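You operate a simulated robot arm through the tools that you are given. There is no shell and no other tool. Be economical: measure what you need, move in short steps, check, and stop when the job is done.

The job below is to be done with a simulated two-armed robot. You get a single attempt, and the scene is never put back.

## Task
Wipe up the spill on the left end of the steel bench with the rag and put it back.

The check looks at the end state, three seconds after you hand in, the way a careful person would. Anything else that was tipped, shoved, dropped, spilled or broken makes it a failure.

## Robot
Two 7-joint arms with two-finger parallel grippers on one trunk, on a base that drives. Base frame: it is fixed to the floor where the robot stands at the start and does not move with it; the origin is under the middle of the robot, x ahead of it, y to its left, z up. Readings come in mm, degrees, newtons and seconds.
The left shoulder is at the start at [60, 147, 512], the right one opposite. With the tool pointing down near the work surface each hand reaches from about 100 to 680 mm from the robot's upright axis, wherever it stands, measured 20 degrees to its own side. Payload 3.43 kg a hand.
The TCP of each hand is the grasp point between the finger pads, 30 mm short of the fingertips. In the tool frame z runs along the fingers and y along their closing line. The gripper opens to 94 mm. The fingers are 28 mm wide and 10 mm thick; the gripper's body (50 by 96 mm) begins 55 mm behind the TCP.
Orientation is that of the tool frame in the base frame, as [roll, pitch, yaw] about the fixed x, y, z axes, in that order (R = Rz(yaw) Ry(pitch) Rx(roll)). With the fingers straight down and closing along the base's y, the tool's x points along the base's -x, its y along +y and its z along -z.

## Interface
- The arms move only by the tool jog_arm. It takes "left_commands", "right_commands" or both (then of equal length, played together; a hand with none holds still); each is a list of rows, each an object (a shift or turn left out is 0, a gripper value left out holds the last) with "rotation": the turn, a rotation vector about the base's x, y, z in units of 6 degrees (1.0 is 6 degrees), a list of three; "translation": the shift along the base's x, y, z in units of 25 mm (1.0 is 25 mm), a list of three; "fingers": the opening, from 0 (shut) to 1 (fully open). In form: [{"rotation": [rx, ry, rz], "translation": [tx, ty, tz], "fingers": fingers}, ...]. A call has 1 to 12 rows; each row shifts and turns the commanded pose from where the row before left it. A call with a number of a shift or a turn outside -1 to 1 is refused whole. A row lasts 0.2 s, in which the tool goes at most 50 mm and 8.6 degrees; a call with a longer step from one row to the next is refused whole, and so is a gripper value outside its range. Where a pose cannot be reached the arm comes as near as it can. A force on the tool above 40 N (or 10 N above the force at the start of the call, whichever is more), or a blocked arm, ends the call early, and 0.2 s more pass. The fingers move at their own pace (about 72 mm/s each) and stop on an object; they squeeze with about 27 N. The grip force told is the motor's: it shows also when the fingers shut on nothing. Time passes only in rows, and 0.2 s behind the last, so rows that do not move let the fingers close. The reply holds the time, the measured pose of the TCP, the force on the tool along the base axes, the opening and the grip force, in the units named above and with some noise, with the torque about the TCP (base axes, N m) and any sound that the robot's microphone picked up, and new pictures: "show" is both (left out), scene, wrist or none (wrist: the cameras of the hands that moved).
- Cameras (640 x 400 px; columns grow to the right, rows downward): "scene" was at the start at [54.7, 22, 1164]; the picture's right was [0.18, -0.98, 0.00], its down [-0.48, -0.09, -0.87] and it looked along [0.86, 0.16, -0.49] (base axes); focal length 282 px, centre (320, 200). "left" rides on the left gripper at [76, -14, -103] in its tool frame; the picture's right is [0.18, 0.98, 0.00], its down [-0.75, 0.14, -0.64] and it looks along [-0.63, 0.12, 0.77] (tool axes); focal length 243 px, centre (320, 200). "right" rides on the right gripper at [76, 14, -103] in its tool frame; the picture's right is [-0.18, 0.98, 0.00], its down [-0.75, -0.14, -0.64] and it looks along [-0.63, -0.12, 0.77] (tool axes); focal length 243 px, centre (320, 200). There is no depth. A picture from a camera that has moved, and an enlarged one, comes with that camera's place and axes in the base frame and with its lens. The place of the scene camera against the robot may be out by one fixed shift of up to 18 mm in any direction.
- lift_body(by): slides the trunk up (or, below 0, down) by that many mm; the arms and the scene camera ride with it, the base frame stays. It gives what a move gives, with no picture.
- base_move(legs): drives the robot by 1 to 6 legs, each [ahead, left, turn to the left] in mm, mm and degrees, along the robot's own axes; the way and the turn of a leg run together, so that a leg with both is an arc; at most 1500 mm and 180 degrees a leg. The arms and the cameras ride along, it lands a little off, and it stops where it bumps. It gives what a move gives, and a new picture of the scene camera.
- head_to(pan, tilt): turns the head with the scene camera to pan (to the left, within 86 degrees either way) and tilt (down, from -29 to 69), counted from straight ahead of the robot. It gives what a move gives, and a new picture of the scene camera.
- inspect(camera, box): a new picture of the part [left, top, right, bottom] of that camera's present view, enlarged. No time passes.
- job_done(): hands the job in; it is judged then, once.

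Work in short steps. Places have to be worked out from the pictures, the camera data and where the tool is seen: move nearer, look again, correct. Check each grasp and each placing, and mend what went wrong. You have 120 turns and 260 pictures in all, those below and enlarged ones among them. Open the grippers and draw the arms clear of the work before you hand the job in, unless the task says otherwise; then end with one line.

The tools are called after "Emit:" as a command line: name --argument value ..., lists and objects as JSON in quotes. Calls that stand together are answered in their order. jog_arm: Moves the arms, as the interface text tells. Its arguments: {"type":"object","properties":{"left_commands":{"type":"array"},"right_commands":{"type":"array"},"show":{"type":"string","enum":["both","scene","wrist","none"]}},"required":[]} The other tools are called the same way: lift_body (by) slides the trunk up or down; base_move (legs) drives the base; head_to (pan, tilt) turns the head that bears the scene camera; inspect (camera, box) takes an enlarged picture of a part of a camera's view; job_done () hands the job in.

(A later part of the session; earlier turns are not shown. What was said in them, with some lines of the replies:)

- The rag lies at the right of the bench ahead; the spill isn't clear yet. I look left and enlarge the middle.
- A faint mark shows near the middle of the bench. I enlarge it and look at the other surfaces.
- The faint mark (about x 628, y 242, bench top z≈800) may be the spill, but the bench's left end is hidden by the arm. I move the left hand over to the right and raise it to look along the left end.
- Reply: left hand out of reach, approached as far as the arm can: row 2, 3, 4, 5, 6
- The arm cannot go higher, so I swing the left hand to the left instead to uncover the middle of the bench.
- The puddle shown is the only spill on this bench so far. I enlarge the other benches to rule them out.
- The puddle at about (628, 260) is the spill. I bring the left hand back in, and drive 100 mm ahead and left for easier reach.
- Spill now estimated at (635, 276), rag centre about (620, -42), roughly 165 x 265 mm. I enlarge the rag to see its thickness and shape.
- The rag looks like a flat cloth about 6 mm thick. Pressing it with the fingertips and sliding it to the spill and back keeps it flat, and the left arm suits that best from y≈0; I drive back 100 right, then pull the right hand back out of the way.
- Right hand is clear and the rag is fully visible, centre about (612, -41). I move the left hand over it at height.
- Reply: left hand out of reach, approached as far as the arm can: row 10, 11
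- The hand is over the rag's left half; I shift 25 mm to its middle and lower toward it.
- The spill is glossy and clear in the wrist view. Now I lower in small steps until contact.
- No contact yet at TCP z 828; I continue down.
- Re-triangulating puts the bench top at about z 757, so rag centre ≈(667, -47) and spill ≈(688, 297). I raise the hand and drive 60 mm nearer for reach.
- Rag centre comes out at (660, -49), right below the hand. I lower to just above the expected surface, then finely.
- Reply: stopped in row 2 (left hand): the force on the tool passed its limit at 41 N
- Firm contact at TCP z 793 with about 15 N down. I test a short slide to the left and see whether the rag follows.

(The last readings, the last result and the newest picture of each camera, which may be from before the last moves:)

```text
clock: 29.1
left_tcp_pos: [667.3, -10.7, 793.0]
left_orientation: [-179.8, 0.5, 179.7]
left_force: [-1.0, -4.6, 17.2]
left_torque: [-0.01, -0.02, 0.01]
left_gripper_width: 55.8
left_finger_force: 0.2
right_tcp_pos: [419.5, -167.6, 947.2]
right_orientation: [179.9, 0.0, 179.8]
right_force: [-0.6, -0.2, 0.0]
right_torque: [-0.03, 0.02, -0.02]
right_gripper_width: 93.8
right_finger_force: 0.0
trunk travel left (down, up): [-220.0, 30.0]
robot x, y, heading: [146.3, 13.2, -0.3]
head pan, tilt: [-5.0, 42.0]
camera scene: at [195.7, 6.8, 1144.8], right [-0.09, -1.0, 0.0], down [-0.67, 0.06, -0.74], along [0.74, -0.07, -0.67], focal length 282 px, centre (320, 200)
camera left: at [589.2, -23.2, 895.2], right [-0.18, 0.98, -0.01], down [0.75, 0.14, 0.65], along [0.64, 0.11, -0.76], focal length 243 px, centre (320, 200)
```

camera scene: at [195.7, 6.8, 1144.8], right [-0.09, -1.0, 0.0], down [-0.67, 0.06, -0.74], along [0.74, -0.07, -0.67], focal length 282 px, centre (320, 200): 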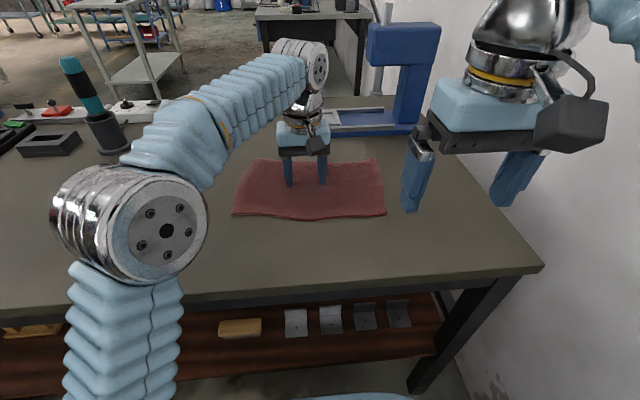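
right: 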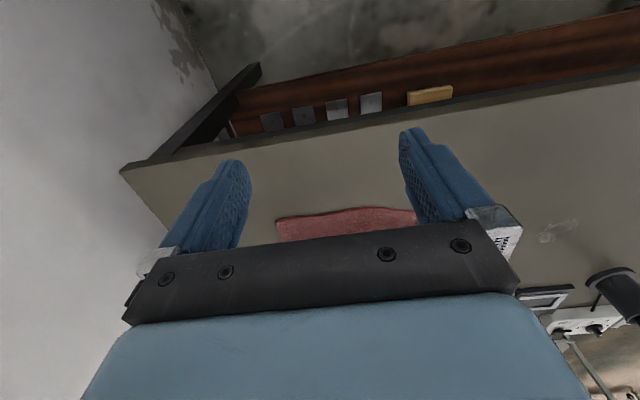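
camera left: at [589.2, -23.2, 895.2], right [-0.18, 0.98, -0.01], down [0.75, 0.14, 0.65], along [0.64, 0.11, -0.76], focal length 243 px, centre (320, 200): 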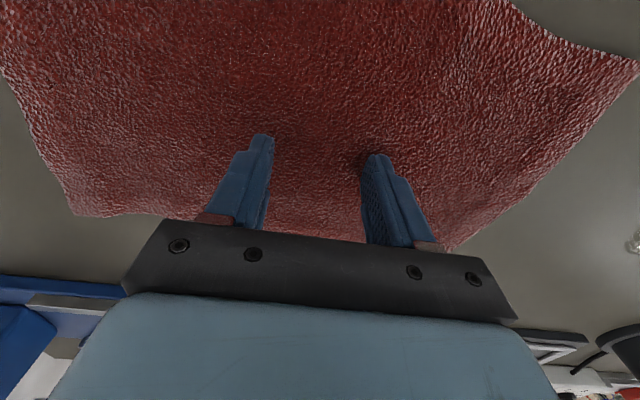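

The rag follows the fingers exactly and stays flat. I keep sliding left in moderate steps, watching the pressing force.

Emit:
jog_arm --left_commands '[{"translation": [0, 0.5, 0]}, {"translation": [0, 0.5, 0]}, {"translation": [0, 0.5, 0]}, {"translation": [0, 0.5, 0]}, {"translation": [0, 0.5, 0]}, {"translation": [0, 0.5, 0]}, {"translation": [0, 0.5, 0]}, {"translation": [0, 0.5, 0]}]'

```text
clock: 30.9
left_tcp_pos: [666.3, 90.1, 793.7]
left_orientation: [-179.8, 0.6, 179.8]
left_force: [1.6, -6.5, 35.1]
left_torque: [0.05, 0.05, 0.05]
left_gripper_width: 55.4
left_finger_force: 0.0
right_tcp_pos: [418.5, -169.0, 947.4]
right_orientation: [179.9, 0.0, 179.8]
right_force: [-1.2, -0.8, -0.5]
right_torque: [0.03, -0.02, 0.01]
right_gripper_width: 94.1
right_finger_force: 0.0
trunk travel left (down, up): [-220.0, 30.0]
robot x, y, heading: [144.9, 7.6, -0.3]
head pan, tilt: [-5.0, 42.0]
camera scene: at [194.8, 6.1, 1145.0], right [-0.09, -1.0, 0.0], down [-0.67, 0.06, -0.74], along [0.74, -0.07, -0.67], focal length 282 px, centre (320, 200)
camera left: at [589.1, 77.0, 894.6], right [-0.18, 0.98, -0.01], down [0.75, 0.14, 0.65], along [0.64, 0.11, -0.76], focal length 243 px, centre (320, 200)
```

scene: 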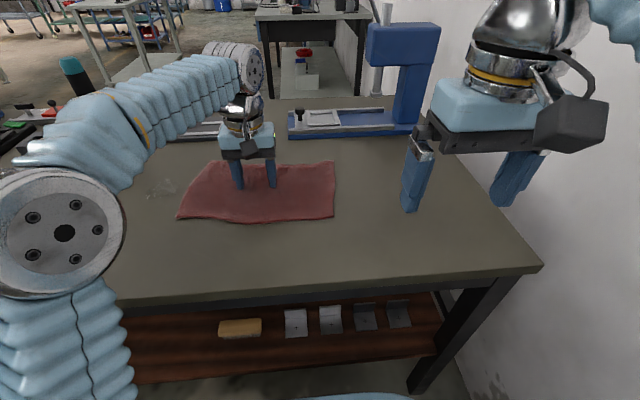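
left: 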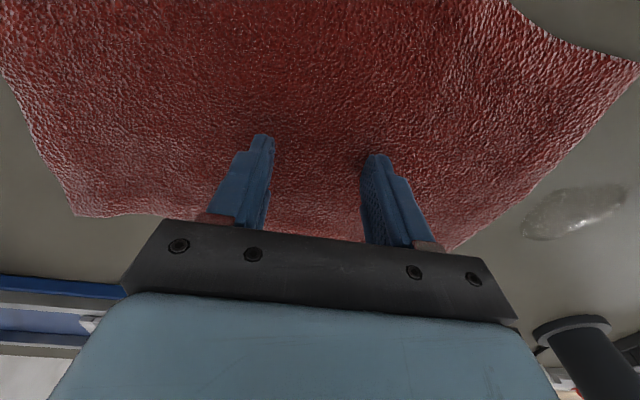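

Pressing force has crept up to 35 N, so I ease up slightly and continue 150 mm over the spill (now seen at about (680, 290)).

Emit:
jog_arm --left_commands '[{"translation": [0, 0.1, 0.05]}, {"translation": [0, 0.5, 0]}, {"translation": [0, 0.5, 0]}, {"translation": [0, 0.5, 0]}, {"translation": [0, 0.5, 0]}, {"translation": [0, 0.5, 0]}, {"translation": [0, 0.5, 0]}]' --show "none"

```text
clock: 32.5
left_tcp_pos: [667.9, 166.3, 792.0]
left_orientation: [-180.0, 0.3, 179.8]
left_force: [-0.1, -3.5, 20.7]
left_torque: [-0.01, 0.07, 0.05]
left_gripper_width: 56.0
left_finger_force: 0.0
right_tcp_pos: [418.7, -167.8, 948.4]
right_orientation: [179.8, 0.1, 179.8]
right_force: [-0.7, -0.1, -0.2]
right_torque: [0.03, 0.02, 0.02]
right_gripper_width: 94.0
right_finger_force: 0.1
trunk travel left (down, up): [-220.0, 30.0]
robot x, y, heading: [146.3, 7.9, -0.5]
head pan, tilt: [-5.0, 42.0]
```

Emit:
jog_arm --left_commands '[{"translation": [0, 0.5, 0]}, {"translation": [0, 0.5, 0]}, {"translation": [0, 0.5, 0]}, {"translation": [0, 0.5, 0]}, {"translation": [0, 0.5, 0]}, {"translation": [0, 0.5, 0]}]'

```text
clock: 33.9
left_tcp_pos: [667.4, 242.1, 792.9]
left_orientation: [-179.8, 0.4, 179.8]
left_force: [-0.3, -4.2, 18.5]
left_torque: [-0.02, 0.01, 0.03]
left_gripper_width: 55.9
left_finger_force: 0.0
right_tcp_pos: [420.1, -169.5, 948.7]
right_orientation: [179.9, 0.0, 179.8]
right_force: [-0.4, -0.6, -0.9]
right_torque: [0.03, 0.0, 0.0]
right_gripper_width: 94.1
right_finger_force: 0.1
trunk travel left (down, up): [-220.0, 30.0]
robot x, y, heading: [149.2, 7.5, -0.1]
head pan, tilt: [-5.0, 42.0]
camera scene: at [195.7, 6.3, 1144.8], right [-0.09, -1.0, 0.0], down [-0.67, 0.06, -0.74], along [0.74, -0.07, -0.67], focal length 282 px, centre (320, 200)
camera left: at [589.9, 229.3, 895.2], right [-0.18, 0.98, 0.0], down [0.75, 0.14, 0.65], along [0.64, 0.11, -0.76], focal length 243 px, centre (320, 200)
```

scene: 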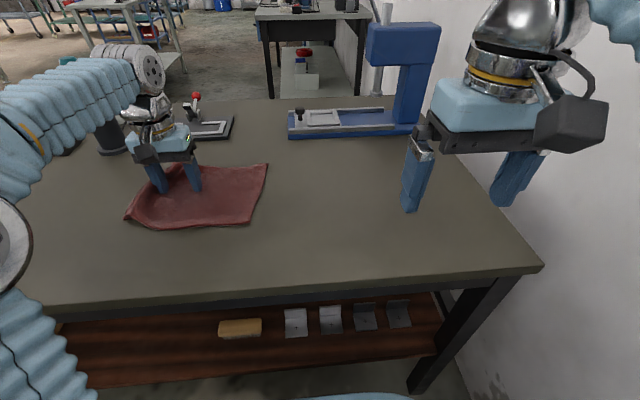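
left: 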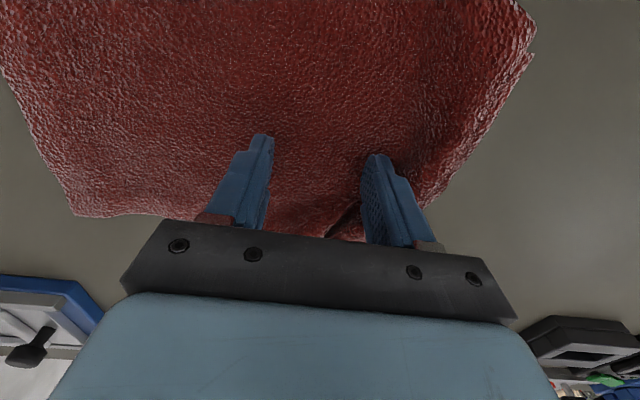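

The rag now covers the spill, but its left edge has begun to wrinkle. I enlarge to check.

Emit:
inspect --camera "scene" --box '[80, 120, 300, 250]'

Emit:
inspect --camera "left" --box '[300, 0, 640, 260]'

```text
2.91 times, centred on (190, 185) of scene
camera zoom: at [195.7, 6.3, 1144.8], right [-0.09, -1.0, 0.0], down [-0.67, 0.06, -0.74], along [0.74, -0.07, -0.67], focal length 822 px, centre (698, 244)
```

zoom: 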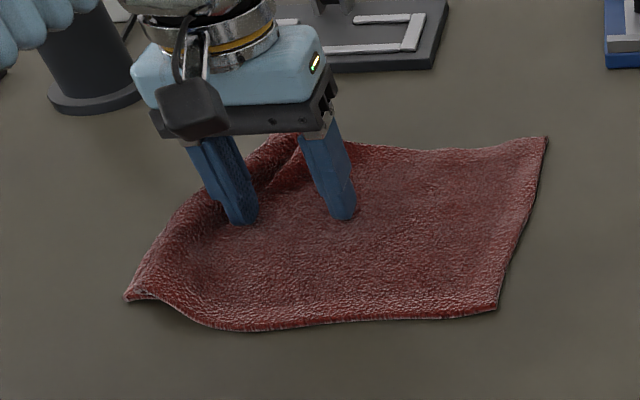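

```text
1.54 times, centred on (470, 130) of left
camera zoom: at [589.9, 229.3, 895.2], right [-0.18, 0.98, 0.0], down [0.75, 0.14, 0.65], along [0.64, 0.11, -0.76], focal length 373 px, centre (89, 308)
```

zoom: 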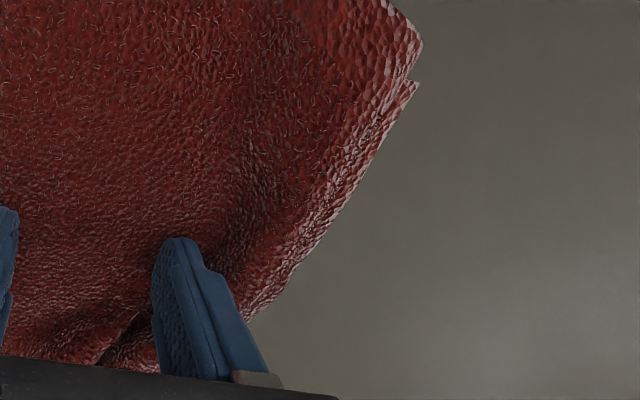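

The leading edge tucked under a bit. I drag back right 75 mm, which wipes and should pull it straight, and see what remains of the spill.

Emit:
jog_arm --left_commands '[{"translation": [0, -0.5, 0]}, {"translation": [0, -0.5, 0]}, {"translation": [0, -0.5, 0]}, {"translation": [0, -0.5, 0]}, {"translation": [0, -0.5, 0]}, {"translation": [0, -0.5, 0]}]'

```text
clock: 35.3
left_tcp_pos: [667.5, 168.0, 793.3]
left_orientation: [-179.8, 0.4, -180.0]
left_force: [-0.2, 3.5, 16.0]
left_torque: [0.24, 0.04, 0.0]
left_gripper_width: 56.5
left_finger_force: 0.2
right_tcp_pos: [420.0, -166.9, 947.2]
right_orientation: [180.0, 0.1, 179.8]
right_force: [0.2, 0.4, 0.1]
right_torque: [0.02, 0.02, 0.02]
right_gripper_width: 94.1
right_finger_force: 0.0
trunk travel left (down, up): [-220.0, 30.0]
robot x, y, heading: [146.0, 11.9, 0.0]
head pan, tilt: [-5.0, 42.0]
camera scene: at [195.8, 7.3, 1144.8], right [-0.09, -1.0, 0.0], down [-0.67, 0.06, -0.74], along [0.74, -0.07, -0.67], focal length 282 px, centre (320, 200)
camera left: at [589.4, 154.9, 895.2], right [-0.18, 0.98, -0.01], down [0.75, 0.14, 0.65], along [0.64, 0.11, -0.76], focal length 243 px, centre (320, 200)
```

scene: 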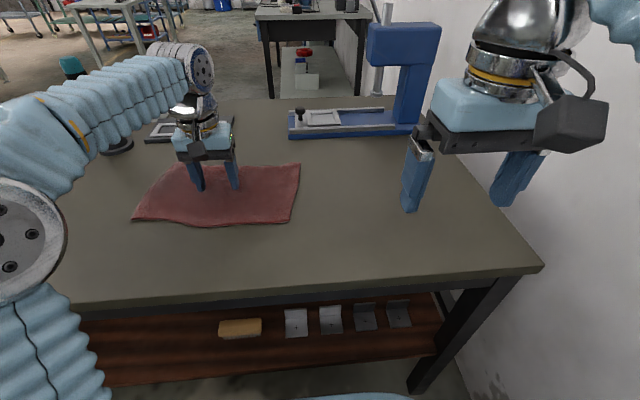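
left: 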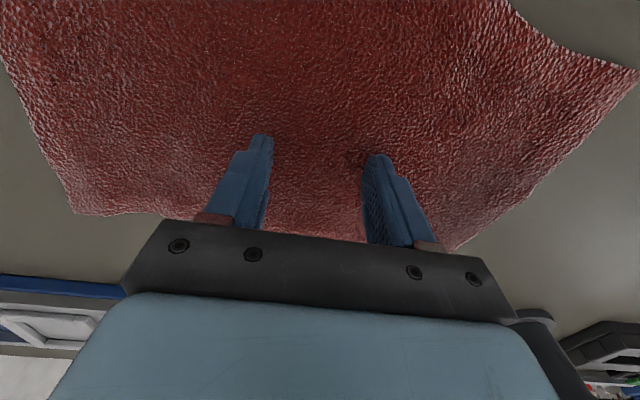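

The rag straightened out again. I continue 75 mm right to expose the spill's place.

Emit:
jog_arm --left_commands '[{"translation": [0, -0.5, 0]}, {"translation": [0, -0.5, 0]}, {"translation": [0, -0.5, 0]}, {"translation": [0, -0.5, 0]}, {"translation": [0, -0.5, 0]}, {"translation": [0, -0.5, 0]}]'

Emit:
inspect --camera "left" --box '[440, 120, 640, 320]'

```text
clock: 36.7
left_tcp_pos: [667.6, 91.7, 792.5]
left_orientation: [-179.8, 0.4, 180.0]
left_force: [1.1, 5.0, 22.7]
left_torque: [0.35, 0.0, -0.04]
left_gripper_width: 56.9
left_finger_force: 0.5
right_tcp_pos: [418.9, -168.5, 947.9]
right_orientation: [-180.0, 0.1, 179.7]
right_force: [0.3, 0.7, -0.3]
right_torque: [-0.02, 0.0, 0.0]
right_gripper_width: 94.1
right_finger_force: 0.1
trunk travel left (down, up): [-220.0, 30.0]
robot x, y, heading: [150.9, 6.5, -0.1]
head pan, tilt: [-5.0, 42.0]
camera scene: at [195.4, 7.5, 1144.8], right [-0.09, -1.0, 0.0], down [-0.67, 0.06, -0.74], along [0.74, -0.07, -0.67], focal length 282 px, centre (320, 200)
camera left: at [589.0, 79.6, 895.0], right [-0.18, 0.98, -0.01], down [0.75, 0.14, 0.65], along [0.64, 0.11, -0.76], focal length 243 px, centre (320, 200)
```

scene: 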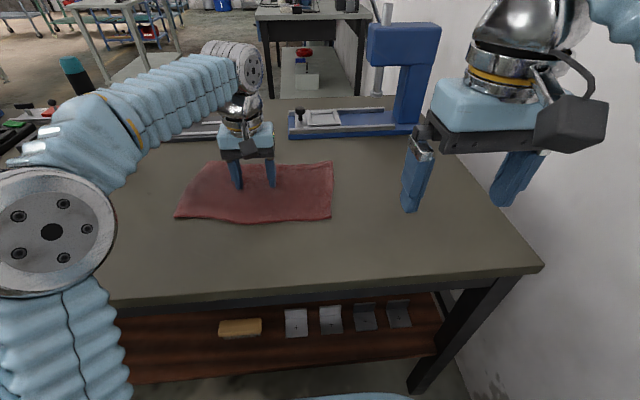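
left: 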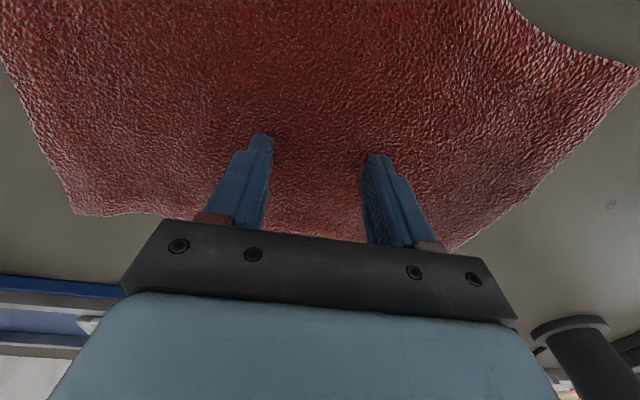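

```text
2.00 times, centred on (540, 220) of left
camera zoom: at [589.0, 79.6, 895.0], right [-0.18, 0.98, -0.01], down [0.75, 0.14, 0.65], along [0.64, 0.11, -0.76], focal length 485 px, centre (-120, 160)
```

zoom: 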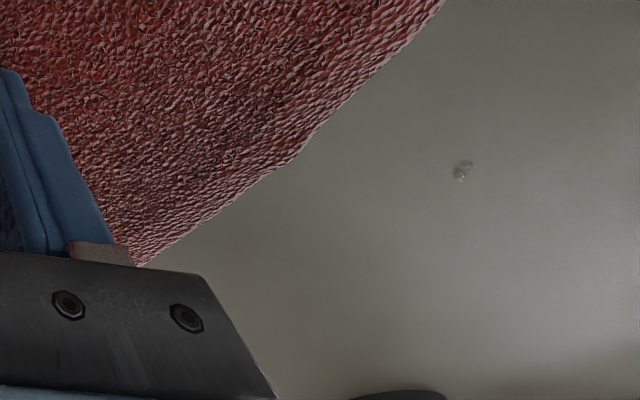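

Only a small drop remains at about (668, 311). I lift, re-press nearer the rag's left edge so the fingers themselves pass over the drop, and look before pressing.

Emit:
jog_arm --left_commands '[{"translation": [0, 0, 0.8]}, {"translation": [0, 1, 0]}, {"translation": [0, 1, 0]}, {"translation": [0, 1, 0]}, {"translation": [0, 0, -0.4]}]'

```text
clock: 37.9
left_tcp_pos: [667.2, 168.6, 801.9]
left_orientation: [-179.9, 0.4, 180.0]
left_force: [-0.3, 0.3, 0.3]
left_torque: [-0.03, 0.0, 0.01]
left_gripper_width: 56.3
left_finger_force: 0.1
right_tcp_pos: [419.4, -169.0, 947.0]
right_orientation: [180.0, 0.0, 179.9]
right_force: [0.5, 0.1, -0.5]
right_torque: [0.0, -0.03, -0.04]
right_gripper_width: 94.0
right_finger_force: 0.0
trunk travel left (down, up): [-220.0, 30.0]
robot x, y, heading: [147.3, 9.2, 0.1]
head pan, tilt: [-5.0, 42.0]
camera scene: at [196.7, 7.2, 1144.7], right [-0.09, -1.0, 0.0], down [-0.67, 0.06, -0.74], along [0.74, -0.07, -0.67], focal length 282 px, centre (320, 200)
camera left: at [590.0, 156.3, 904.0], right [-0.18, 0.98, 0.0], down [0.75, 0.14, 0.65], along [0.64, 0.11, -0.76], focal length 243 px, centre (320, 200)
```

scene: 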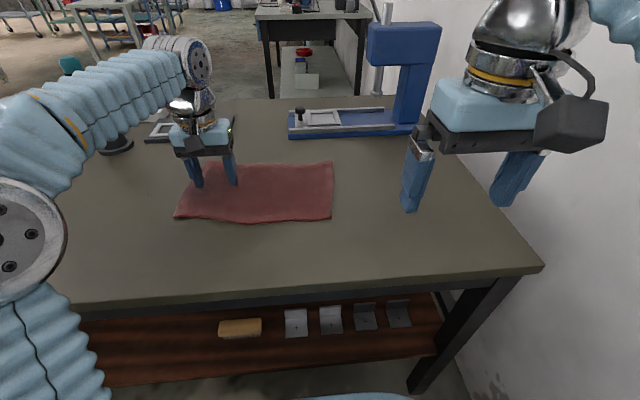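
left: 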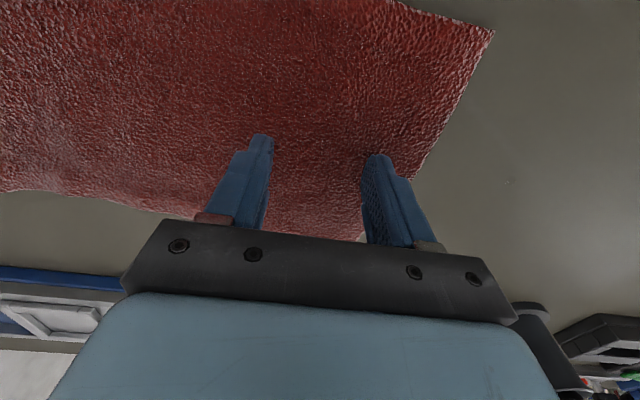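

Drop confirmed at (670, 312). I press down again here.

Emit:
jog_arm --left_commands '[{"translation": [0, 0, -0.2]}, {"translation": [0, 0, -0.1]}, {"translation": [0, 0, 0]}]' --show "none"

Emit:
jog_arm --left_commands '[{"translation": [0, 0, -0.1]}, {"translation": [0, 0, 0]}]' --show "none"

```text
clock: 38.7
left_tcp_pos: [667.6, 168.0, 795.8]
left_orientation: [-179.9, 0.4, 179.9]
left_force: [-0.8, 0.3, 0.8]
left_torque: [0.05, -0.01, -0.01]
left_gripper_width: 56.5
left_finger_force: 0.0
right_tcp_pos: [420.6, -167.6, 947.0]
right_orientation: [-180.0, 0.1, 179.7]
right_force: [-0.6, 0.3, -0.2]
right_torque: [0.0, 0.03, 0.02]
right_gripper_width: 93.9
right_finger_force: 0.0
trunk travel left (down, up): [-220.0, 30.0]
robot x, y, heading: [147.5, 10.1, -0.2]
head pan, tilt: [-5.0, 42.0]
```

```text
clock: 39.3
left_tcp_pos: [667.2, 170.0, 793.5]
left_orientation: [-179.8, 0.6, 179.8]
left_force: [0.5, 1.5, 10.9]
left_torque: [0.1, -0.01, -0.06]
left_gripper_width: 56.6
left_finger_force: 0.0
right_tcp_pos: [419.8, -168.2, 947.8]
right_orientation: [180.0, 0.0, 179.9]
right_force: [0.3, -0.3, -0.4]
right_torque: [-0.01, -0.01, -0.05]
right_gripper_width: 94.2
right_finger_force: 0.0
trunk travel left (down, up): [-220.0, 30.0]
robot x, y, heading: [149.1, 12.0, -0.3]
head pan, tilt: [-5.0, 42.0]
```

Contact at 11 N. I add a touch of pressure and drag left 137 mm.

Emit:
jog_arm --left_commands '[{"translation": [0, 0.3, -0.03]}, {"translation": [0, 0.5, 0]}, {"translation": [0, 0.5, 0]}, {"translation": [0, 0.5, 0]}, {"translation": [0, 0.5, 0]}, {"translation": [0, 0.5, 0]}, {"translation": [0, 0.5, 0]}, {"translation": [0, 0.5, 0]}, {"translation": [0, 0.5, 0]}, {"translation": [0, 0.5, 0]}, {"translation": [0, 0.5, 0]}]'

```text
clock: 41.7
left_tcp_pos: [666.5, 300.8, 793.4]
left_orientation: [-179.9, 0.3, 180.0]
left_force: [0.2, -5.9, 22.8]
left_torque: [-0.09, 0.01, -0.01]
left_gripper_width: 55.3
left_finger_force: 0.1
right_tcp_pos: [419.3, -169.0, 947.8]
right_orientation: [179.9, 0.1, 179.7]
right_force: [-0.5, 0.1, -0.3]
right_torque: [0.02, -0.01, 0.01]
right_gripper_width: 94.1
right_finger_force: 0.1
trunk travel left (down, up): [-220.0, 30.0]
robot x, y, heading: [149.8, 9.7, 0.0]
head pan, tilt: [-5.0, 42.0]
camera scene: at [195.4, 5.9, 1144.8], right [-0.09, -1.0, 0.0], down [-0.67, 0.06, -0.74], along [0.74, -0.07, -0.67], focal length 282 px, centre (320, 200)
camera left: at [588.8, 286.9, 895.0], right [-0.18, 0.98, 0.0], down [0.75, 0.14, 0.65], along [0.64, 0.11, -0.76], focal length 243 px, centre (320, 200)
```

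scene: 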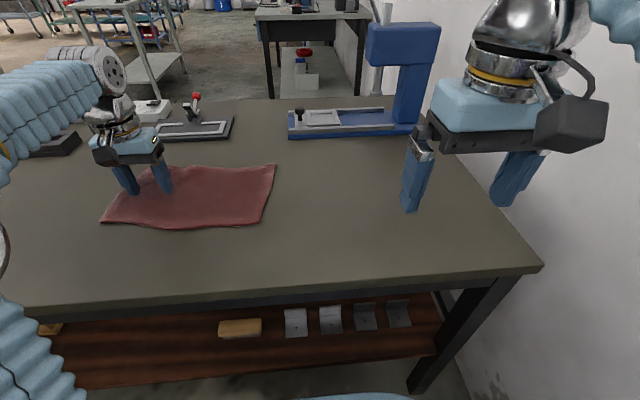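
left: 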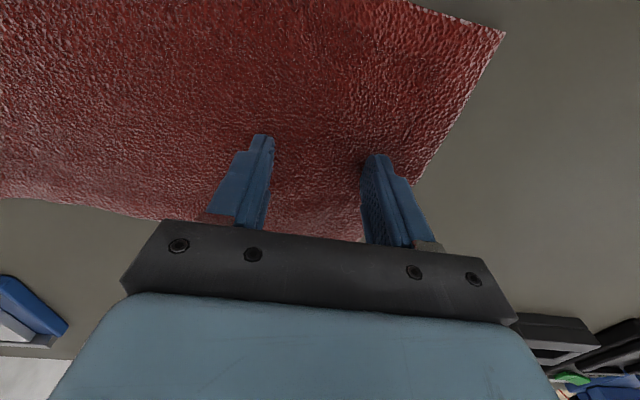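

The rag is flat with its left part over the drop. I rub a little back and forth, ending slightly to the right.

Emit:
jog_arm --left_commands '[{"translation": [0, 0.4, 0]}, {"translation": [0.3, 0.2, 0]}, {"translation": [-0.3, -0.3, 0]}, {"translation": [-0.4, -0.3, 0]}, {"translation": [0.4, 0.3, 0]}, {"translation": [0, -0.3, 0]}, {"translation": [0, 0, 0]}, {"translation": [0, 0, 0.8]}, {"translation": [0, -1, 0]}, {"translation": [0, -1, 0]}, {"translation": [0, -1, 0]}, {"translation": [0, -0.4, -0.4]}]'

```text
clock: 44.3
left_tcp_pos: [667.5, 214.1, 800.6]
left_orientation: [-179.7, 0.4, 180.0]
left_force: [0.0, 0.2, -0.6]
left_torque: [0.0, 0.02, 0.0]
left_gripper_width: 56.2
left_finger_force: 0.1
right_tcp_pos: [419.0, -167.4, 946.5]
right_orientation: [179.9, 0.0, 179.8]
right_force: [0.1, 1.0, -0.7]
right_torque: [-0.02, 0.05, 0.04]
right_gripper_width: 93.7
right_finger_force: 0.0
trunk travel left (down, up): [-220.0, 30.0]
robot x, y, heading: [147.6, 9.6, -0.1]
head pan, tilt: [-5.0, 42.0]
camera scene: at [196.7, 7.2, 1144.7], right [-0.09, -1.0, 0.0], down [-0.67, 0.06, -0.74], along [0.74, -0.07, -0.67], focal length 282 px, centre (320, 200)
camera left: at [589.9, 201.3, 903.3], right [-0.18, 0.98, 0.0], down [0.75, 0.14, 0.65], along [0.64, 0.11, -0.76], focal length 243 px, centre (320, 200)
```

scene: 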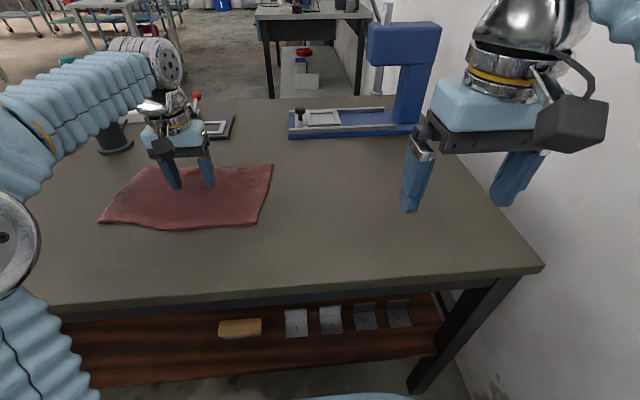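
left: 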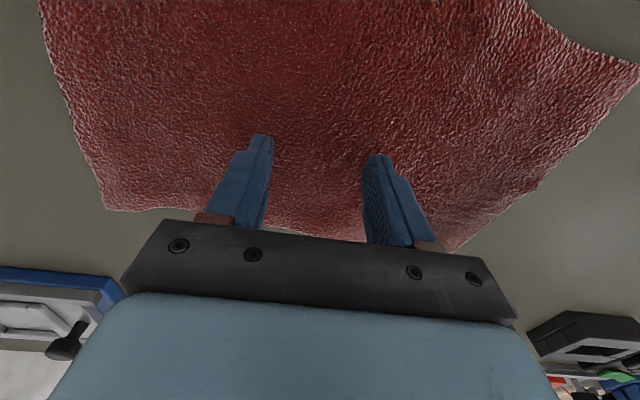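

The rag keeps its shape (slightly compressed at its right). I shift the hand 60 mm toward its right part so dragging back pulls it straight, and press.

Emit:
jog_arm --left_commands '[{"translation": [0, -1, 0.1]}, {"translation": [0, -1, 0]}, {"translation": [0, -0.4, -0.1]}, {"translation": [0, 0, -0.15]}, {"translation": [0, 0, -0.1]}]' --show "wrist"

Emit:
jog_arm --left_commands '[{"translation": [0, 0, -0.1]}, {"translation": [0, 0, 0]}]' --show "none"

```text
clock: 45.5
left_tcp_pos: [668.8, 155.2, 795.7]
left_orientation: [-179.9, 0.5, 180.0]
left_force: [0.4, 0.7, 0.5]
left_torque: [0.01, -0.02, -0.02]
left_gripper_width: 56.3
left_finger_force: 0.0
right_tcp_pos: [419.3, -167.6, 947.9]
right_orientation: [179.9, 0.0, 179.8]
right_force: [0.7, 0.1, -0.4]
right_torque: [0.03, -0.02, -0.02]
right_gripper_width: 94.0
right_finger_force: 0.1
trunk travel left (down, up): [-220.0, 30.0]
robot x, y, heading: [147.9, 9.5, -0.4]
head pan, tilt: [-5.0, 42.0]
camera left: at [590.7, 142.4, 897.6], right [-0.18, 0.98, 0.0], down [0.75, 0.14, 0.65], along [0.64, 0.11, -0.76], focal length 243 px, centre (320, 200)
```

left: 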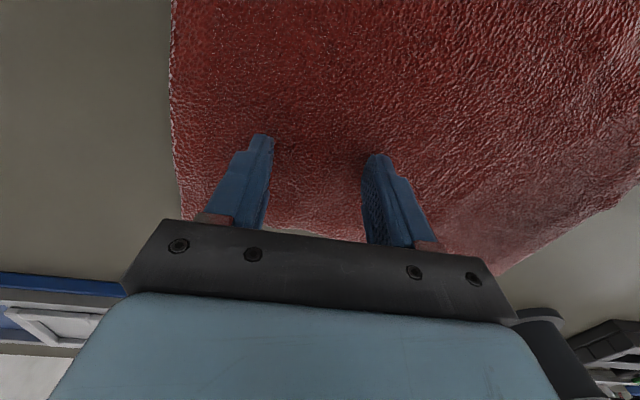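

```text
clock: 46.1
left_tcp_pos: [668.4, 154.0, 793.1]
left_orientation: [-179.8, 0.5, 179.9]
left_force: [0.9, 1.6, 9.4]
left_torque: [0.09, -0.02, -0.04]
left_gripper_width: 56.5
left_finger_force: 0.2
right_tcp_pos: [418.5, -168.1, 947.7]
right_orientation: [-180.0, 0.0, 179.8]
right_force: [0.0, -0.5, 1.0]
right_torque: [0.03, 0.02, 0.0]
right_gripper_width: 94.1
right_finger_force: 0.1
trunk travel left (down, up): [-220.0, 30.0]
robot x, y, heading: [146.1, 10.1, -0.0]
head pan, tilt: [-5.0, 42.0]
```

Contact made; I drag right 125 mm and look at the spill site.

Emit:
jog_arm --left_commands '[{"translation": [0, -0.3, -0.04]}, {"translation": [0, -0.5, 0]}, {"translation": [0, -0.5, 0]}, {"translation": [0, -0.5, 0]}, {"translation": [0, -0.5, 0]}, {"translation": [0, -0.5, 0]}, {"translation": [0, -0.5, 0]}, {"translation": [0, -0.5, 0]}, {"translation": [0, -0.5, 0]}, {"translation": [0, -0.5, 0]}, {"translation": [0, -0.3, 0]}]'

```text
clock: 48.5
left_tcp_pos: [666.9, 28.1, 794.0]
left_orientation: [-179.7, 0.4, 179.9]
left_force: [-0.3, 5.5, 22.3]
left_torque: [0.35, 0.02, -0.01]
left_gripper_width: 57.1
left_finger_force: 0.5
right_tcp_pos: [419.6, -166.8, 947.5]
right_orientation: [180.0, 0.1, 179.8]
right_force: [0.4, -0.7, 0.5]
right_torque: [-0.03, -0.01, 0.03]
right_gripper_width: 94.2
right_finger_force: 0.2
trunk travel left (down, up): [-220.0, 30.0]
robot x, y, heading: [146.8, 8.0, -0.3]
head pan, tilt: [-5.0, 42.0]
camera scene: at [195.4, 7.6, 1144.7], right [-0.09, -1.0, 0.0], down [-0.67, 0.06, -0.74], along [0.74, -0.07, -0.67], focal length 282 px, centre (320, 200)
camera left: at [589.5, 15.1, 895.0], right [-0.18, 0.98, -0.01], down [0.75, 0.14, 0.65], along [0.64, 0.11, -0.76], focal length 243 px, centre (320, 200)
```

scene: 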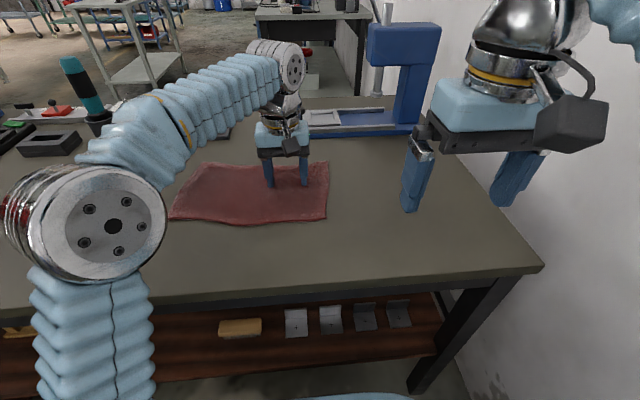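
left: 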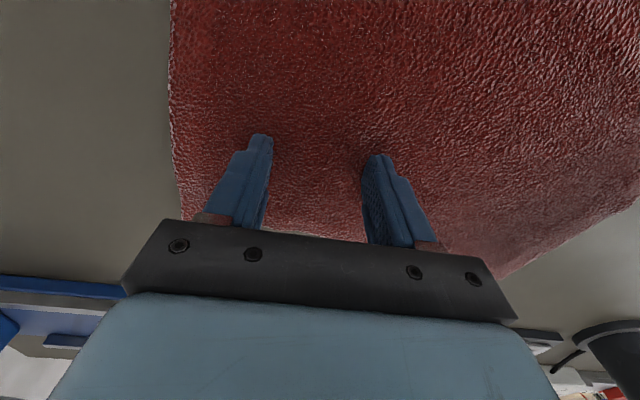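

I lift and move the hand to y≈165, from where the spill site was visible before.

Emit:
jog_arm --left_commands '[{"translation": [0, 0, 0.8]}, {"translation": [0, 1, 0.5]}, {"translation": [0, 1, 0.5]}, {"translation": [0, 1, 0]}, {"translation": [0, 1, 0]}, {"translation": [0, 1, 0]}]' --show "wrist"

Emit:
inspect --camera "left" --box '[410, 60, 640, 290]'

Emit:
inspect --camera "scene" --box '[60, 120, 260, 250]'

```text
clock: 49.9
left_tcp_pos: [670.1, 154.3, 835.7]
left_orientation: [-179.8, 0.4, 179.8]
left_force: [-0.4, -0.2, 0.4]
left_torque: [0.0, 0.03, 0.01]
left_gripper_width: 56.5
left_finger_force: 0.0
right_tcp_pos: [421.3, -168.5, 946.8]
right_orientation: [-180.0, 0.0, 179.9]
right_force: [0.5, -0.3, 1.2]
right_torque: [0.0, 0.0, 0.0]
right_gripper_width: 94.2
right_finger_force: 0.1
trunk travel left (down, up): [-220.0, 30.0]
robot x, y, heading: [146.3, 8.6, 0.0]
head pan, tilt: [-5.0, 42.0]
camera left: at [592.1, 140.3, 938.3], right [-0.18, 0.98, 0.0], down [0.75, 0.14, 0.65], along [0.64, 0.11, -0.76], focal length 243 px, centre (320, 200)
```

left: 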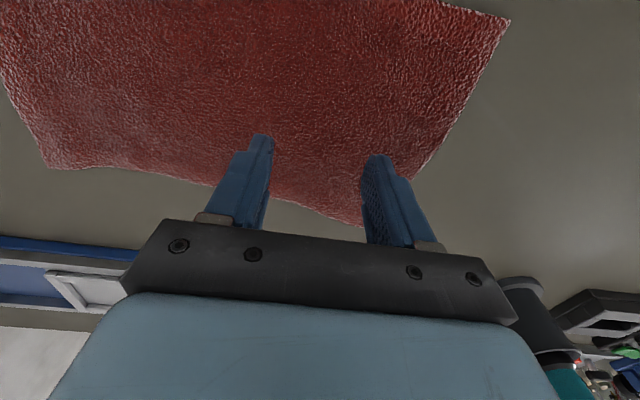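

```text
1.74 times, centred on (525, 175) of left
camera zoom: at [592.1, 140.3, 938.3], right [-0.18, 0.98, 0.0], down [0.75, 0.14, 0.65], along [0.64, 0.11, -0.76], focal length 422 px, centre (-36, 244)
```

zoom: 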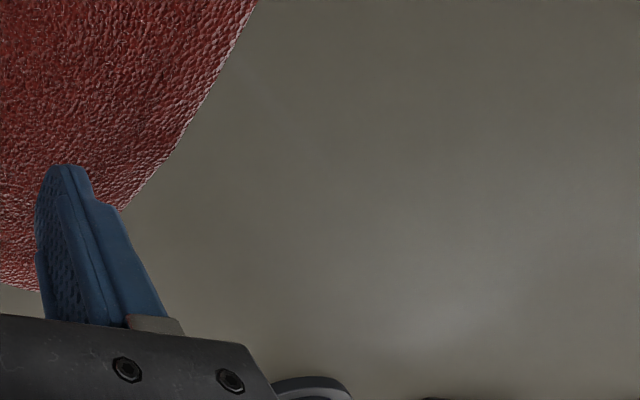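

```text
3.08 times, centred on (160, 185) of scene
camera zoom: at [196.7, 7.0, 1144.7], right [-0.09, -1.0, 0.0], down [-0.67, 0.06, -0.74], along [0.74, -0.07, -0.67], focal length 869 px, centre (812, 246)
```

zoom: 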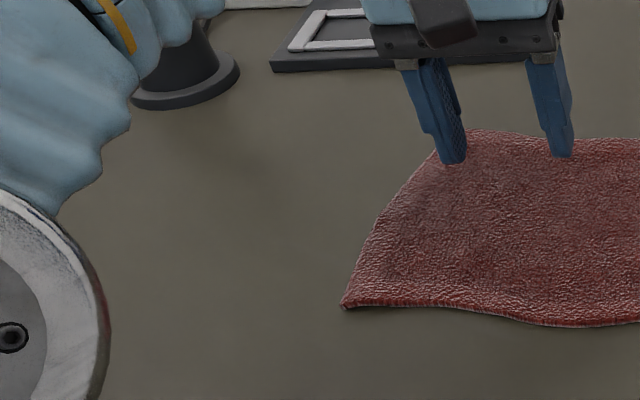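

The spill is completely gone. To return the rag it must go about 150 mm right (+4 mm ahead); I move the hand to y≈65 on the rag and press.

Emit:
jog_arm --left_commands '[{"translation": [0, -0.9, 0]}, {"translation": [0, -0.9, 0]}, {"translation": [0, -0.9, 0]}, {"translation": [0, -0.9, -0.5]}, {"translation": [0, 0, -0.6]}, {"translation": [0, 0, -0.4]}]' --show "none"

Emit:
jog_arm --left_commands '[{"translation": [0, 0, -0.1]}, {"translation": [0, 0, 0]}]' --show "none"

```text
clock: 51.3
left_tcp_pos: [666.5, 62.4, 797.9]
left_orientation: [-179.8, 0.3, 179.9]
left_force: [-0.4, 0.4, -0.4]
left_torque: [0.01, -0.02, 0.0]
left_gripper_width: 56.3
left_finger_force: 0.1
right_tcp_pos: [421.6, -167.9, 948.1]
right_orientation: [-180.0, 0.0, 179.8]
right_force: [-0.1, -0.1, 0.4]
right_torque: [0.0, 0.0, 0.05]
right_gripper_width: 94.0
right_finger_force: 0.0
trunk travel left (down, up): [-220.0, 30.0]
robot x, y, heading: [149.9, 10.8, -0.3]
head pan, tilt: [-5.0, 42.0]
```

```text
clock: 51.9
left_tcp_pos: [668.5, 63.2, 796.6]
left_orientation: [-179.6, 0.2, 179.9]
left_force: [0.3, -0.7, 0.3]
left_torque: [0.0, 0.0, -0.03]
left_gripper_width: 56.3
left_finger_force: 0.0
right_tcp_pos: [420.3, -167.5, 946.2]
right_orientation: [180.0, 0.0, 179.9]
right_force: [0.1, 0.2, 0.5]
right_torque: [0.0, -0.05, -0.01]
right_gripper_width: 94.0
right_finger_force: 0.1
trunk travel left (down, up): [-220.0, 30.0]
robot x, y, heading: [144.5, 10.2, 0.1]
head pan, tilt: [-5.0, 42.0]
```

Emit:
jog_arm --left_commands '[{"translation": [0, 0, -0.1]}, {"translation": [0, 0, 0]}]' --show "none"

Emit:
jog_arm --left_commands '[{"translation": [0, 0, -0.06]}, {"translation": [0, 0, 0]}]' --show "none"

```text
clock: 52.5
left_tcp_pos: [667.8, 63.1, 794.8]
left_orientation: [-179.7, 0.5, 179.9]
left_force: [0.3, -0.6, 2.8]
left_torque: [0.03, 0.0, 0.01]
left_gripper_width: 56.3
left_finger_force: 0.0
right_tcp_pos: [418.8, -168.2, 947.0]
right_orientation: [180.0, 0.0, 179.7]
right_force: [0.3, 0.4, -0.1]
right_torque: [0.02, 0.01, 0.03]
right_gripper_width: 93.6
right_finger_force: 0.0
trunk travel left (down, up): [-220.0, 30.0]
robot x, y, heading: [150.5, 10.1, -0.4]
head pan, tilt: [-5.0, 42.0]
```

```text
clock: 53.1
left_tcp_pos: [667.6, 64.4, 793.8]
left_orientation: [-179.8, 0.4, 179.9]
left_force: [2.2, -1.3, 8.0]
left_torque: [0.02, -0.05, -0.03]
left_gripper_width: 56.2
left_finger_force: 0.0
right_tcp_pos: [419.7, -168.1, 947.9]
right_orientation: [-179.9, -0.1, 179.8]
right_force: [-0.7, 0.0, 0.1]
right_torque: [0.02, -0.04, 0.04]
right_gripper_width: 93.6
right_finger_force: 0.0
trunk travel left (down, up): [-220.0, 30.0]
robot x, y, heading: [148.3, 8.3, -0.1]
head pan, tilt: [-5.0, 42.0]
```

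Contact made; I drag right 110 mm, with a slight shift ahead.

Emit:
jog_arm --left_commands '[{"translation": [0.02, -0.4, -0.05]}, {"translation": [0.02, -0.5, 0]}, {"translation": [0.02, -0.5, 0]}, {"translation": [0.02, -0.5, 0]}, {"translation": [0.02, -0.5, 0]}, {"translation": [0.02, -0.5, 0]}, {"translation": [0.02, -0.5, 0]}, {"translation": [0.02, -0.5, 0]}, {"translation": [0.02, -0.5, 0]}]'

```text
clock: 55.1
left_tcp_pos: [671.0, -46.0, 793.0]
left_orientation: [-179.7, 0.6, 179.8]
left_force: [-0.3, 4.9, 18.6]
left_torque: [0.24, -0.02, 0.0]
left_gripper_width: 56.6
left_finger_force: 0.5
right_tcp_pos: [418.4, -166.1, 947.2]
right_orientation: [-180.0, 0.1, 179.9]
right_force: [-0.4, -0.9, 0.4]
right_torque: [0.0, -0.01, 0.0]
right_gripper_width: 93.8
right_finger_force: 0.1
trunk travel left (down, up): [-220.0, 30.0]
robot x, y, heading: [150.4, 10.0, 0.2]
head pan, tilt: [-5.0, 42.0]
camera scene: at [195.6, 7.7, 1144.8], right [-0.09, -1.0, 0.0], down [-0.67, 0.06, -0.74], along [0.74, -0.07, -0.67], focal length 282 px, centre (320, 200)
camera left: at [593.4, -59.5, 895.1], right [-0.18, 0.98, -0.01], down [0.75, 0.14, 0.65], along [0.64, 0.11, -0.76], focal length 243 px, centre (320, 200)
```

scene: 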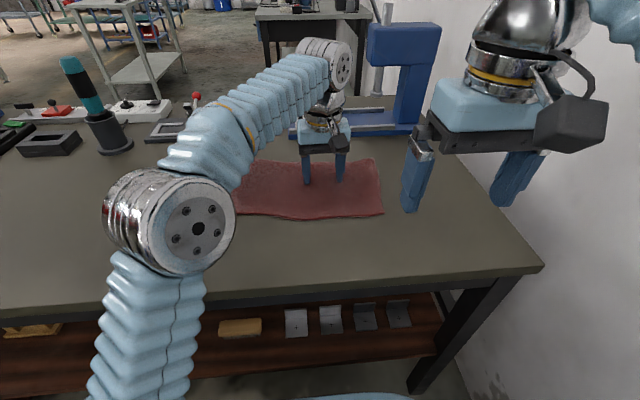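
left: 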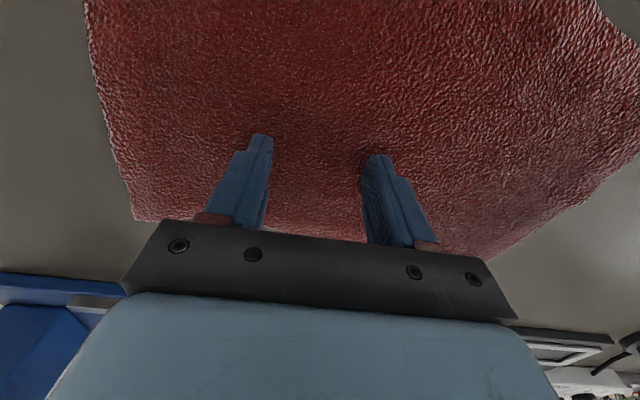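

About 40 mm more to go by comparing corner positions with the start picture; I finish the drag.

Emit:
jog_arm --left_commands '[{"translation": [0.04, -0.4, 0]}, {"translation": [0.04, -0.4, 0]}, {"translation": [0.04, -0.4, 0]}, {"translation": [0, -0.4, 0]}, {"translation": [0, 0, 0]}]'

```text
clock: 56.3
left_tcp_pos: [674.0, -86.8, 792.9]
left_orientation: [-179.7, 0.5, 179.9]
left_force: [2.2, 6.5, 28.5]
left_torque: [0.46, -0.02, -0.02]
left_gripper_width: 56.8
left_finger_force: 0.5
right_tcp_pos: [418.8, -167.5, 947.2]
right_orientation: [-179.9, 0.0, 179.8]
right_force: [-0.5, -0.3, -0.1]
right_torque: [0.02, 0.03, 0.04]
right_gripper_width: 93.9
right_finger_force: 0.0
trunk travel left (down, up): [-220.0, 30.0]
robot x, y, heading: [147.5, 10.9, 0.1]
head pan, tilt: [-5.0, 42.0]
camera scene: at [195.1, 7.9, 1144.9], right [-0.09, -1.0, 0.0], down [-0.67, 0.06, -0.74], along [0.74, -0.07, -0.67], focal length 282 px, centre (320, 200)
camera left: at [596.6, -99.7, 894.8], right [-0.18, 0.98, -0.01], down [0.75, 0.14, 0.65], along [0.64, 0.11, -0.76], focal length 243 px, centre (320, 200)
```

scene: 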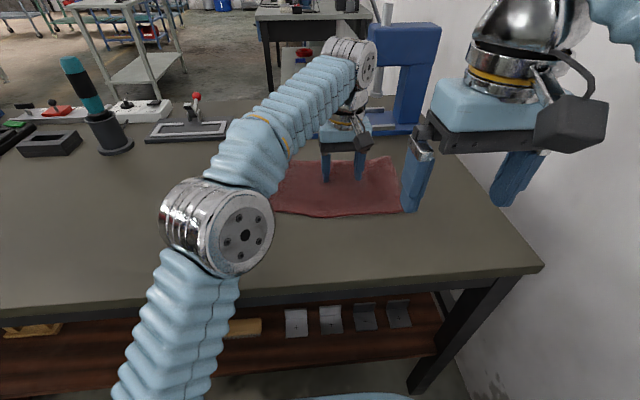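
left: 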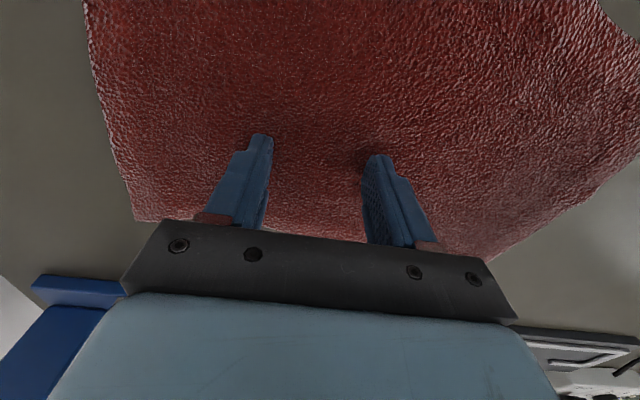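

The right corners match the start picture. I lift straight up, then draw the hand up, back and left.

Emit:
jog_arm --left_commands '[{"translation": [0, 0, 0.8]}, {"translation": [0, 0, 1]}, {"translation": [-0.4, 0.8, 0.8]}, {"translation": [-0.6, 1, 0]}, {"translation": [-0.6, 1, 0]}, {"translation": [-0.6, 1, 0.3]}, {"translation": [-0.6, 1, 0.3]}, {"translation": [-0.6, 1, 0.3]}, {"translation": [-0.6, 1, 0]}, {"translation": [-0.6, 1, 0]}, {"translation": [-0.6, 1, 0]}, {"translation": [-0.6, 1, 0]}]' --show "scene"

```text
clock: 58.9
left_tcp_pos: [531.0, 158.9, 869.7]
left_orientation: [-179.8, 0.4, 180.0]
left_force: [-0.4, -0.2, 0.4]
left_torque: [-0.01, 0.03, 0.02]
left_gripper_width: 56.6
left_finger_force: 0.0
left hand out of reach, approached as far as the arm can: row 2
right_tcp_pos: [419.5, -168.8, 947.0]
right_orientation: [180.0, 0.0, 179.8]
right_force: [-0.2, -0.6, -0.9]
right_torque: [0.0, 0.01, 0.03]
right_gripper_width: 93.9
right_finger_force: 0.0
trunk travel left (down, up): [-220.0, 30.0]
robot x, y, heading: [148.0, 11.6, -0.2]
head pan, tilt: [-5.0, 42.0]
camera scene: at [196.8, 7.0, 1144.7], right [-0.09, -1.0, 0.0], down [-0.67, 0.06, -0.74], along [0.74, -0.07, -0.67], focal length 282 px, centre (320, 200)
```

scene: 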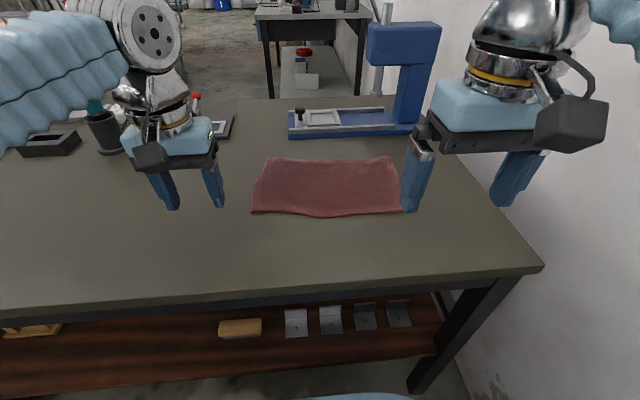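

The rag lies back in its place. I open the gripper and back the base off to the earlier viewpoint to compare and check the whole bench.

Emit:
jog_arm --left_commands '[{"translation": [-0.4, 1, 0.5], "fingers": 1}, {"translation": [-0.4, 1, 0.5]}, {"translation": [-0.4, 1, 0]}, {"translation": [-0.4, 1, 0]}]' --show "none"

Emit:
base_move --legs '[[-150, 0, 0]]'

Emit:
head_to --pan 12 --tilt 32

Emit:
inspect --camera "scene" --box '[180, 120, 480, 300]'

```text
clock: 59.9
left_tcp_pos: [489.8, 257.7, 895.3]
left_orientation: [-179.9, 0.5, 179.9]
left_force: [0.2, 0.5, 0.2]
left_torque: [-0.02, 0.0, 0.0]
left_gripper_width: 94.0
left_finger_force: 0.1
right_tcp_pos: [421.4, -168.9, 947.0]
right_orientation: [180.0, 0.0, 179.8]
right_force: [0.3, 0.4, -0.2]
right_torque: [0.03, 0.04, -0.01]
right_gripper_width: 94.1
right_finger_force: 0.1
trunk travel left (down, up): [-220.0, 30.0]
robot x, y, heading: [148.8, 9.8, -0.6]
head pan, tilt: [-5.0, 42.0]
```

```text
clock: 61.3
left_tcp_pos: [342.0, 258.1, 895.1]
left_orientation: [-179.8, 0.3, 179.8]
left_force: [-0.1, -0.5, 0.4]
left_torque: [0.01, 0.03, -0.01]
left_gripper_width: 94.0
left_finger_force: 0.0
right_tcp_pos: [271.5, -167.9, 946.2]
right_orientation: [-180.0, 0.0, 179.8]
right_force: [1.4, -0.2, -0.1]
right_torque: [-0.02, -0.03, 0.01]
right_gripper_width: 93.9
right_finger_force: 0.0
trunk travel left (down, up): [-220.0, 30.0]
robot x, y, heading: [0.6, 11.7, -0.4]
head pan, tilt: [-5.0, 42.0]
camera scene: at [48.4, 7.7, 1144.7], right [-0.09, -1.0, 0.0], down [-0.67, 0.06, -0.74], along [0.74, -0.07, -0.67], focal length 282 px, centre (320, 200)
```

scene: 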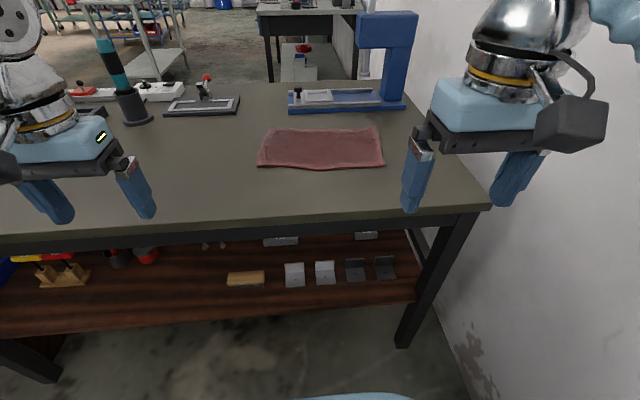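

```text
clock: 62.1
left_tcp_pos: [341.4, 257.9, 894.2]
left_orientation: [-179.7, 0.4, 179.8]
left_force: [0.3, 0.7, -0.4]
left_torque: [0.0, 0.0, -0.02]
left_gripper_width: 94.0
left_finger_force: 0.1
right_tcp_pos: [271.4, -168.5, 947.5]
right_orientation: [180.0, 0.0, 179.8]
right_force: [0.1, -0.5, 0.2]
right_torque: [0.02, 0.01, -0.01]
right_gripper_width: 94.2
right_finger_force: 0.0
trunk travel left (down, up): [-220.0, 30.0]
robot x, y, heading: [-4.2, 9.3, -0.2]
head pan, tilt: [12.0, 32.0]
camera scene: at [52.6, 33.5, 1159.8], right [0.2, -0.98, 0.0], down [-0.52, -0.11, -0.85], along [0.83, 0.17, -0.53], focal length 282 px, centre (320, 200)
```

scene: 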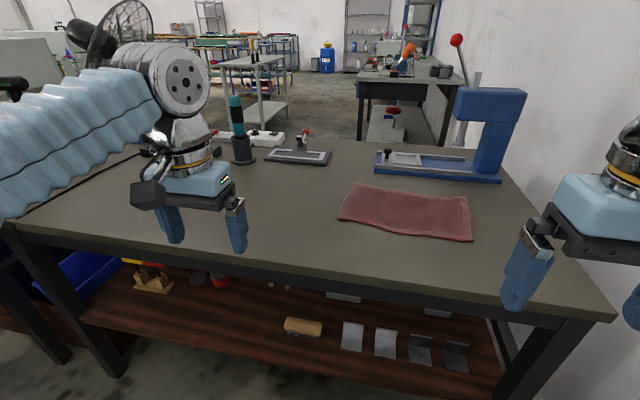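

```text
2.13 times, centred on (330, 210) of scene
camera zoom: at [52.6, 33.5, 1159.8], right [0.2, -0.98, 0.0], down [-0.52, -0.11, -0.85], along [0.83, 0.17, -0.53], focal length 603 px, centre (299, 179)
```

zoom: 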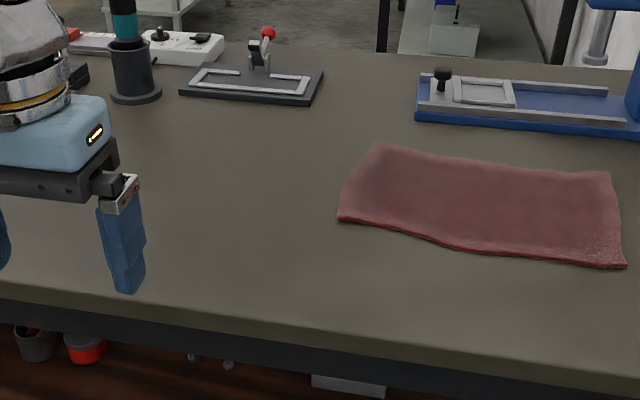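

The spill is gone and the rag lies flat in place. One last look at the far-left end of the bench before handing in.

Emit:
head_to --pan 40 --tilt 32

Emit:
inspect --camera "left" --box '[300, 100, 640, 340]'

```text
clock: 63.0
left_tcp_pos: [343.1, 258.6, 893.7]
left_orientation: [-179.6, 0.5, 179.8]
left_force: [-0.3, 0.5, -0.2]
left_torque: [0.03, 0.01, 0.01]
left_gripper_width: 94.0
left_finger_force: 0.1
right_tcp_pos: [271.6, -167.7, 946.7]
right_orientation: [180.0, -0.1, 179.8]
right_force: [0.2, 0.3, 0.3]
right_torque: [0.03, 0.0, -0.03]
right_gripper_width: 93.9
right_finger_force: 0.1
trunk travel left (down, up): [-220.0, 30.0]
robot x, y, heading: [1.8, 10.0, -0.3]
head pan, tilt: [40.0, 32.0]
camera scene: at [33.8, 72.5, 1159.8], right [0.64, -0.77, 0.0], down [-0.41, -0.34, -0.85], along [0.65, 0.54, -0.53], focal length 282 px, centre (320, 200)
```

scene: 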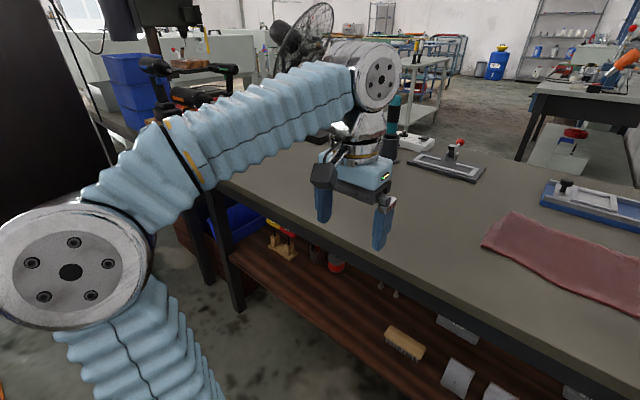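

```text
1.67 times, centred on (470, 220) of left
camera zoom: at [264.3, 245.0, 996.9], right [-0.18, 0.98, 0.0], down [0.75, 0.14, 0.65], along [0.64, 0.11, -0.76], focal length 404 px, centre (70, 167)
```

zoom: 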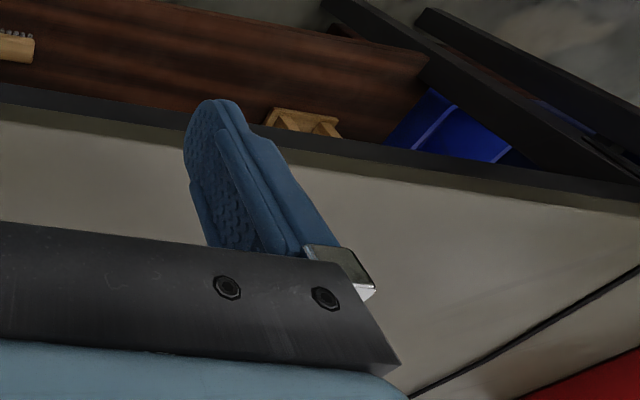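

The left end is clean, the grippers are open and the arms are clear, so I hand in.

Emit:
job_done

```text
The job is handed in.
```

The spill is wiped up with no trace showing in the last pictures, and the rag lies flat back in its starting place; I saw nothing else on the bench moved.
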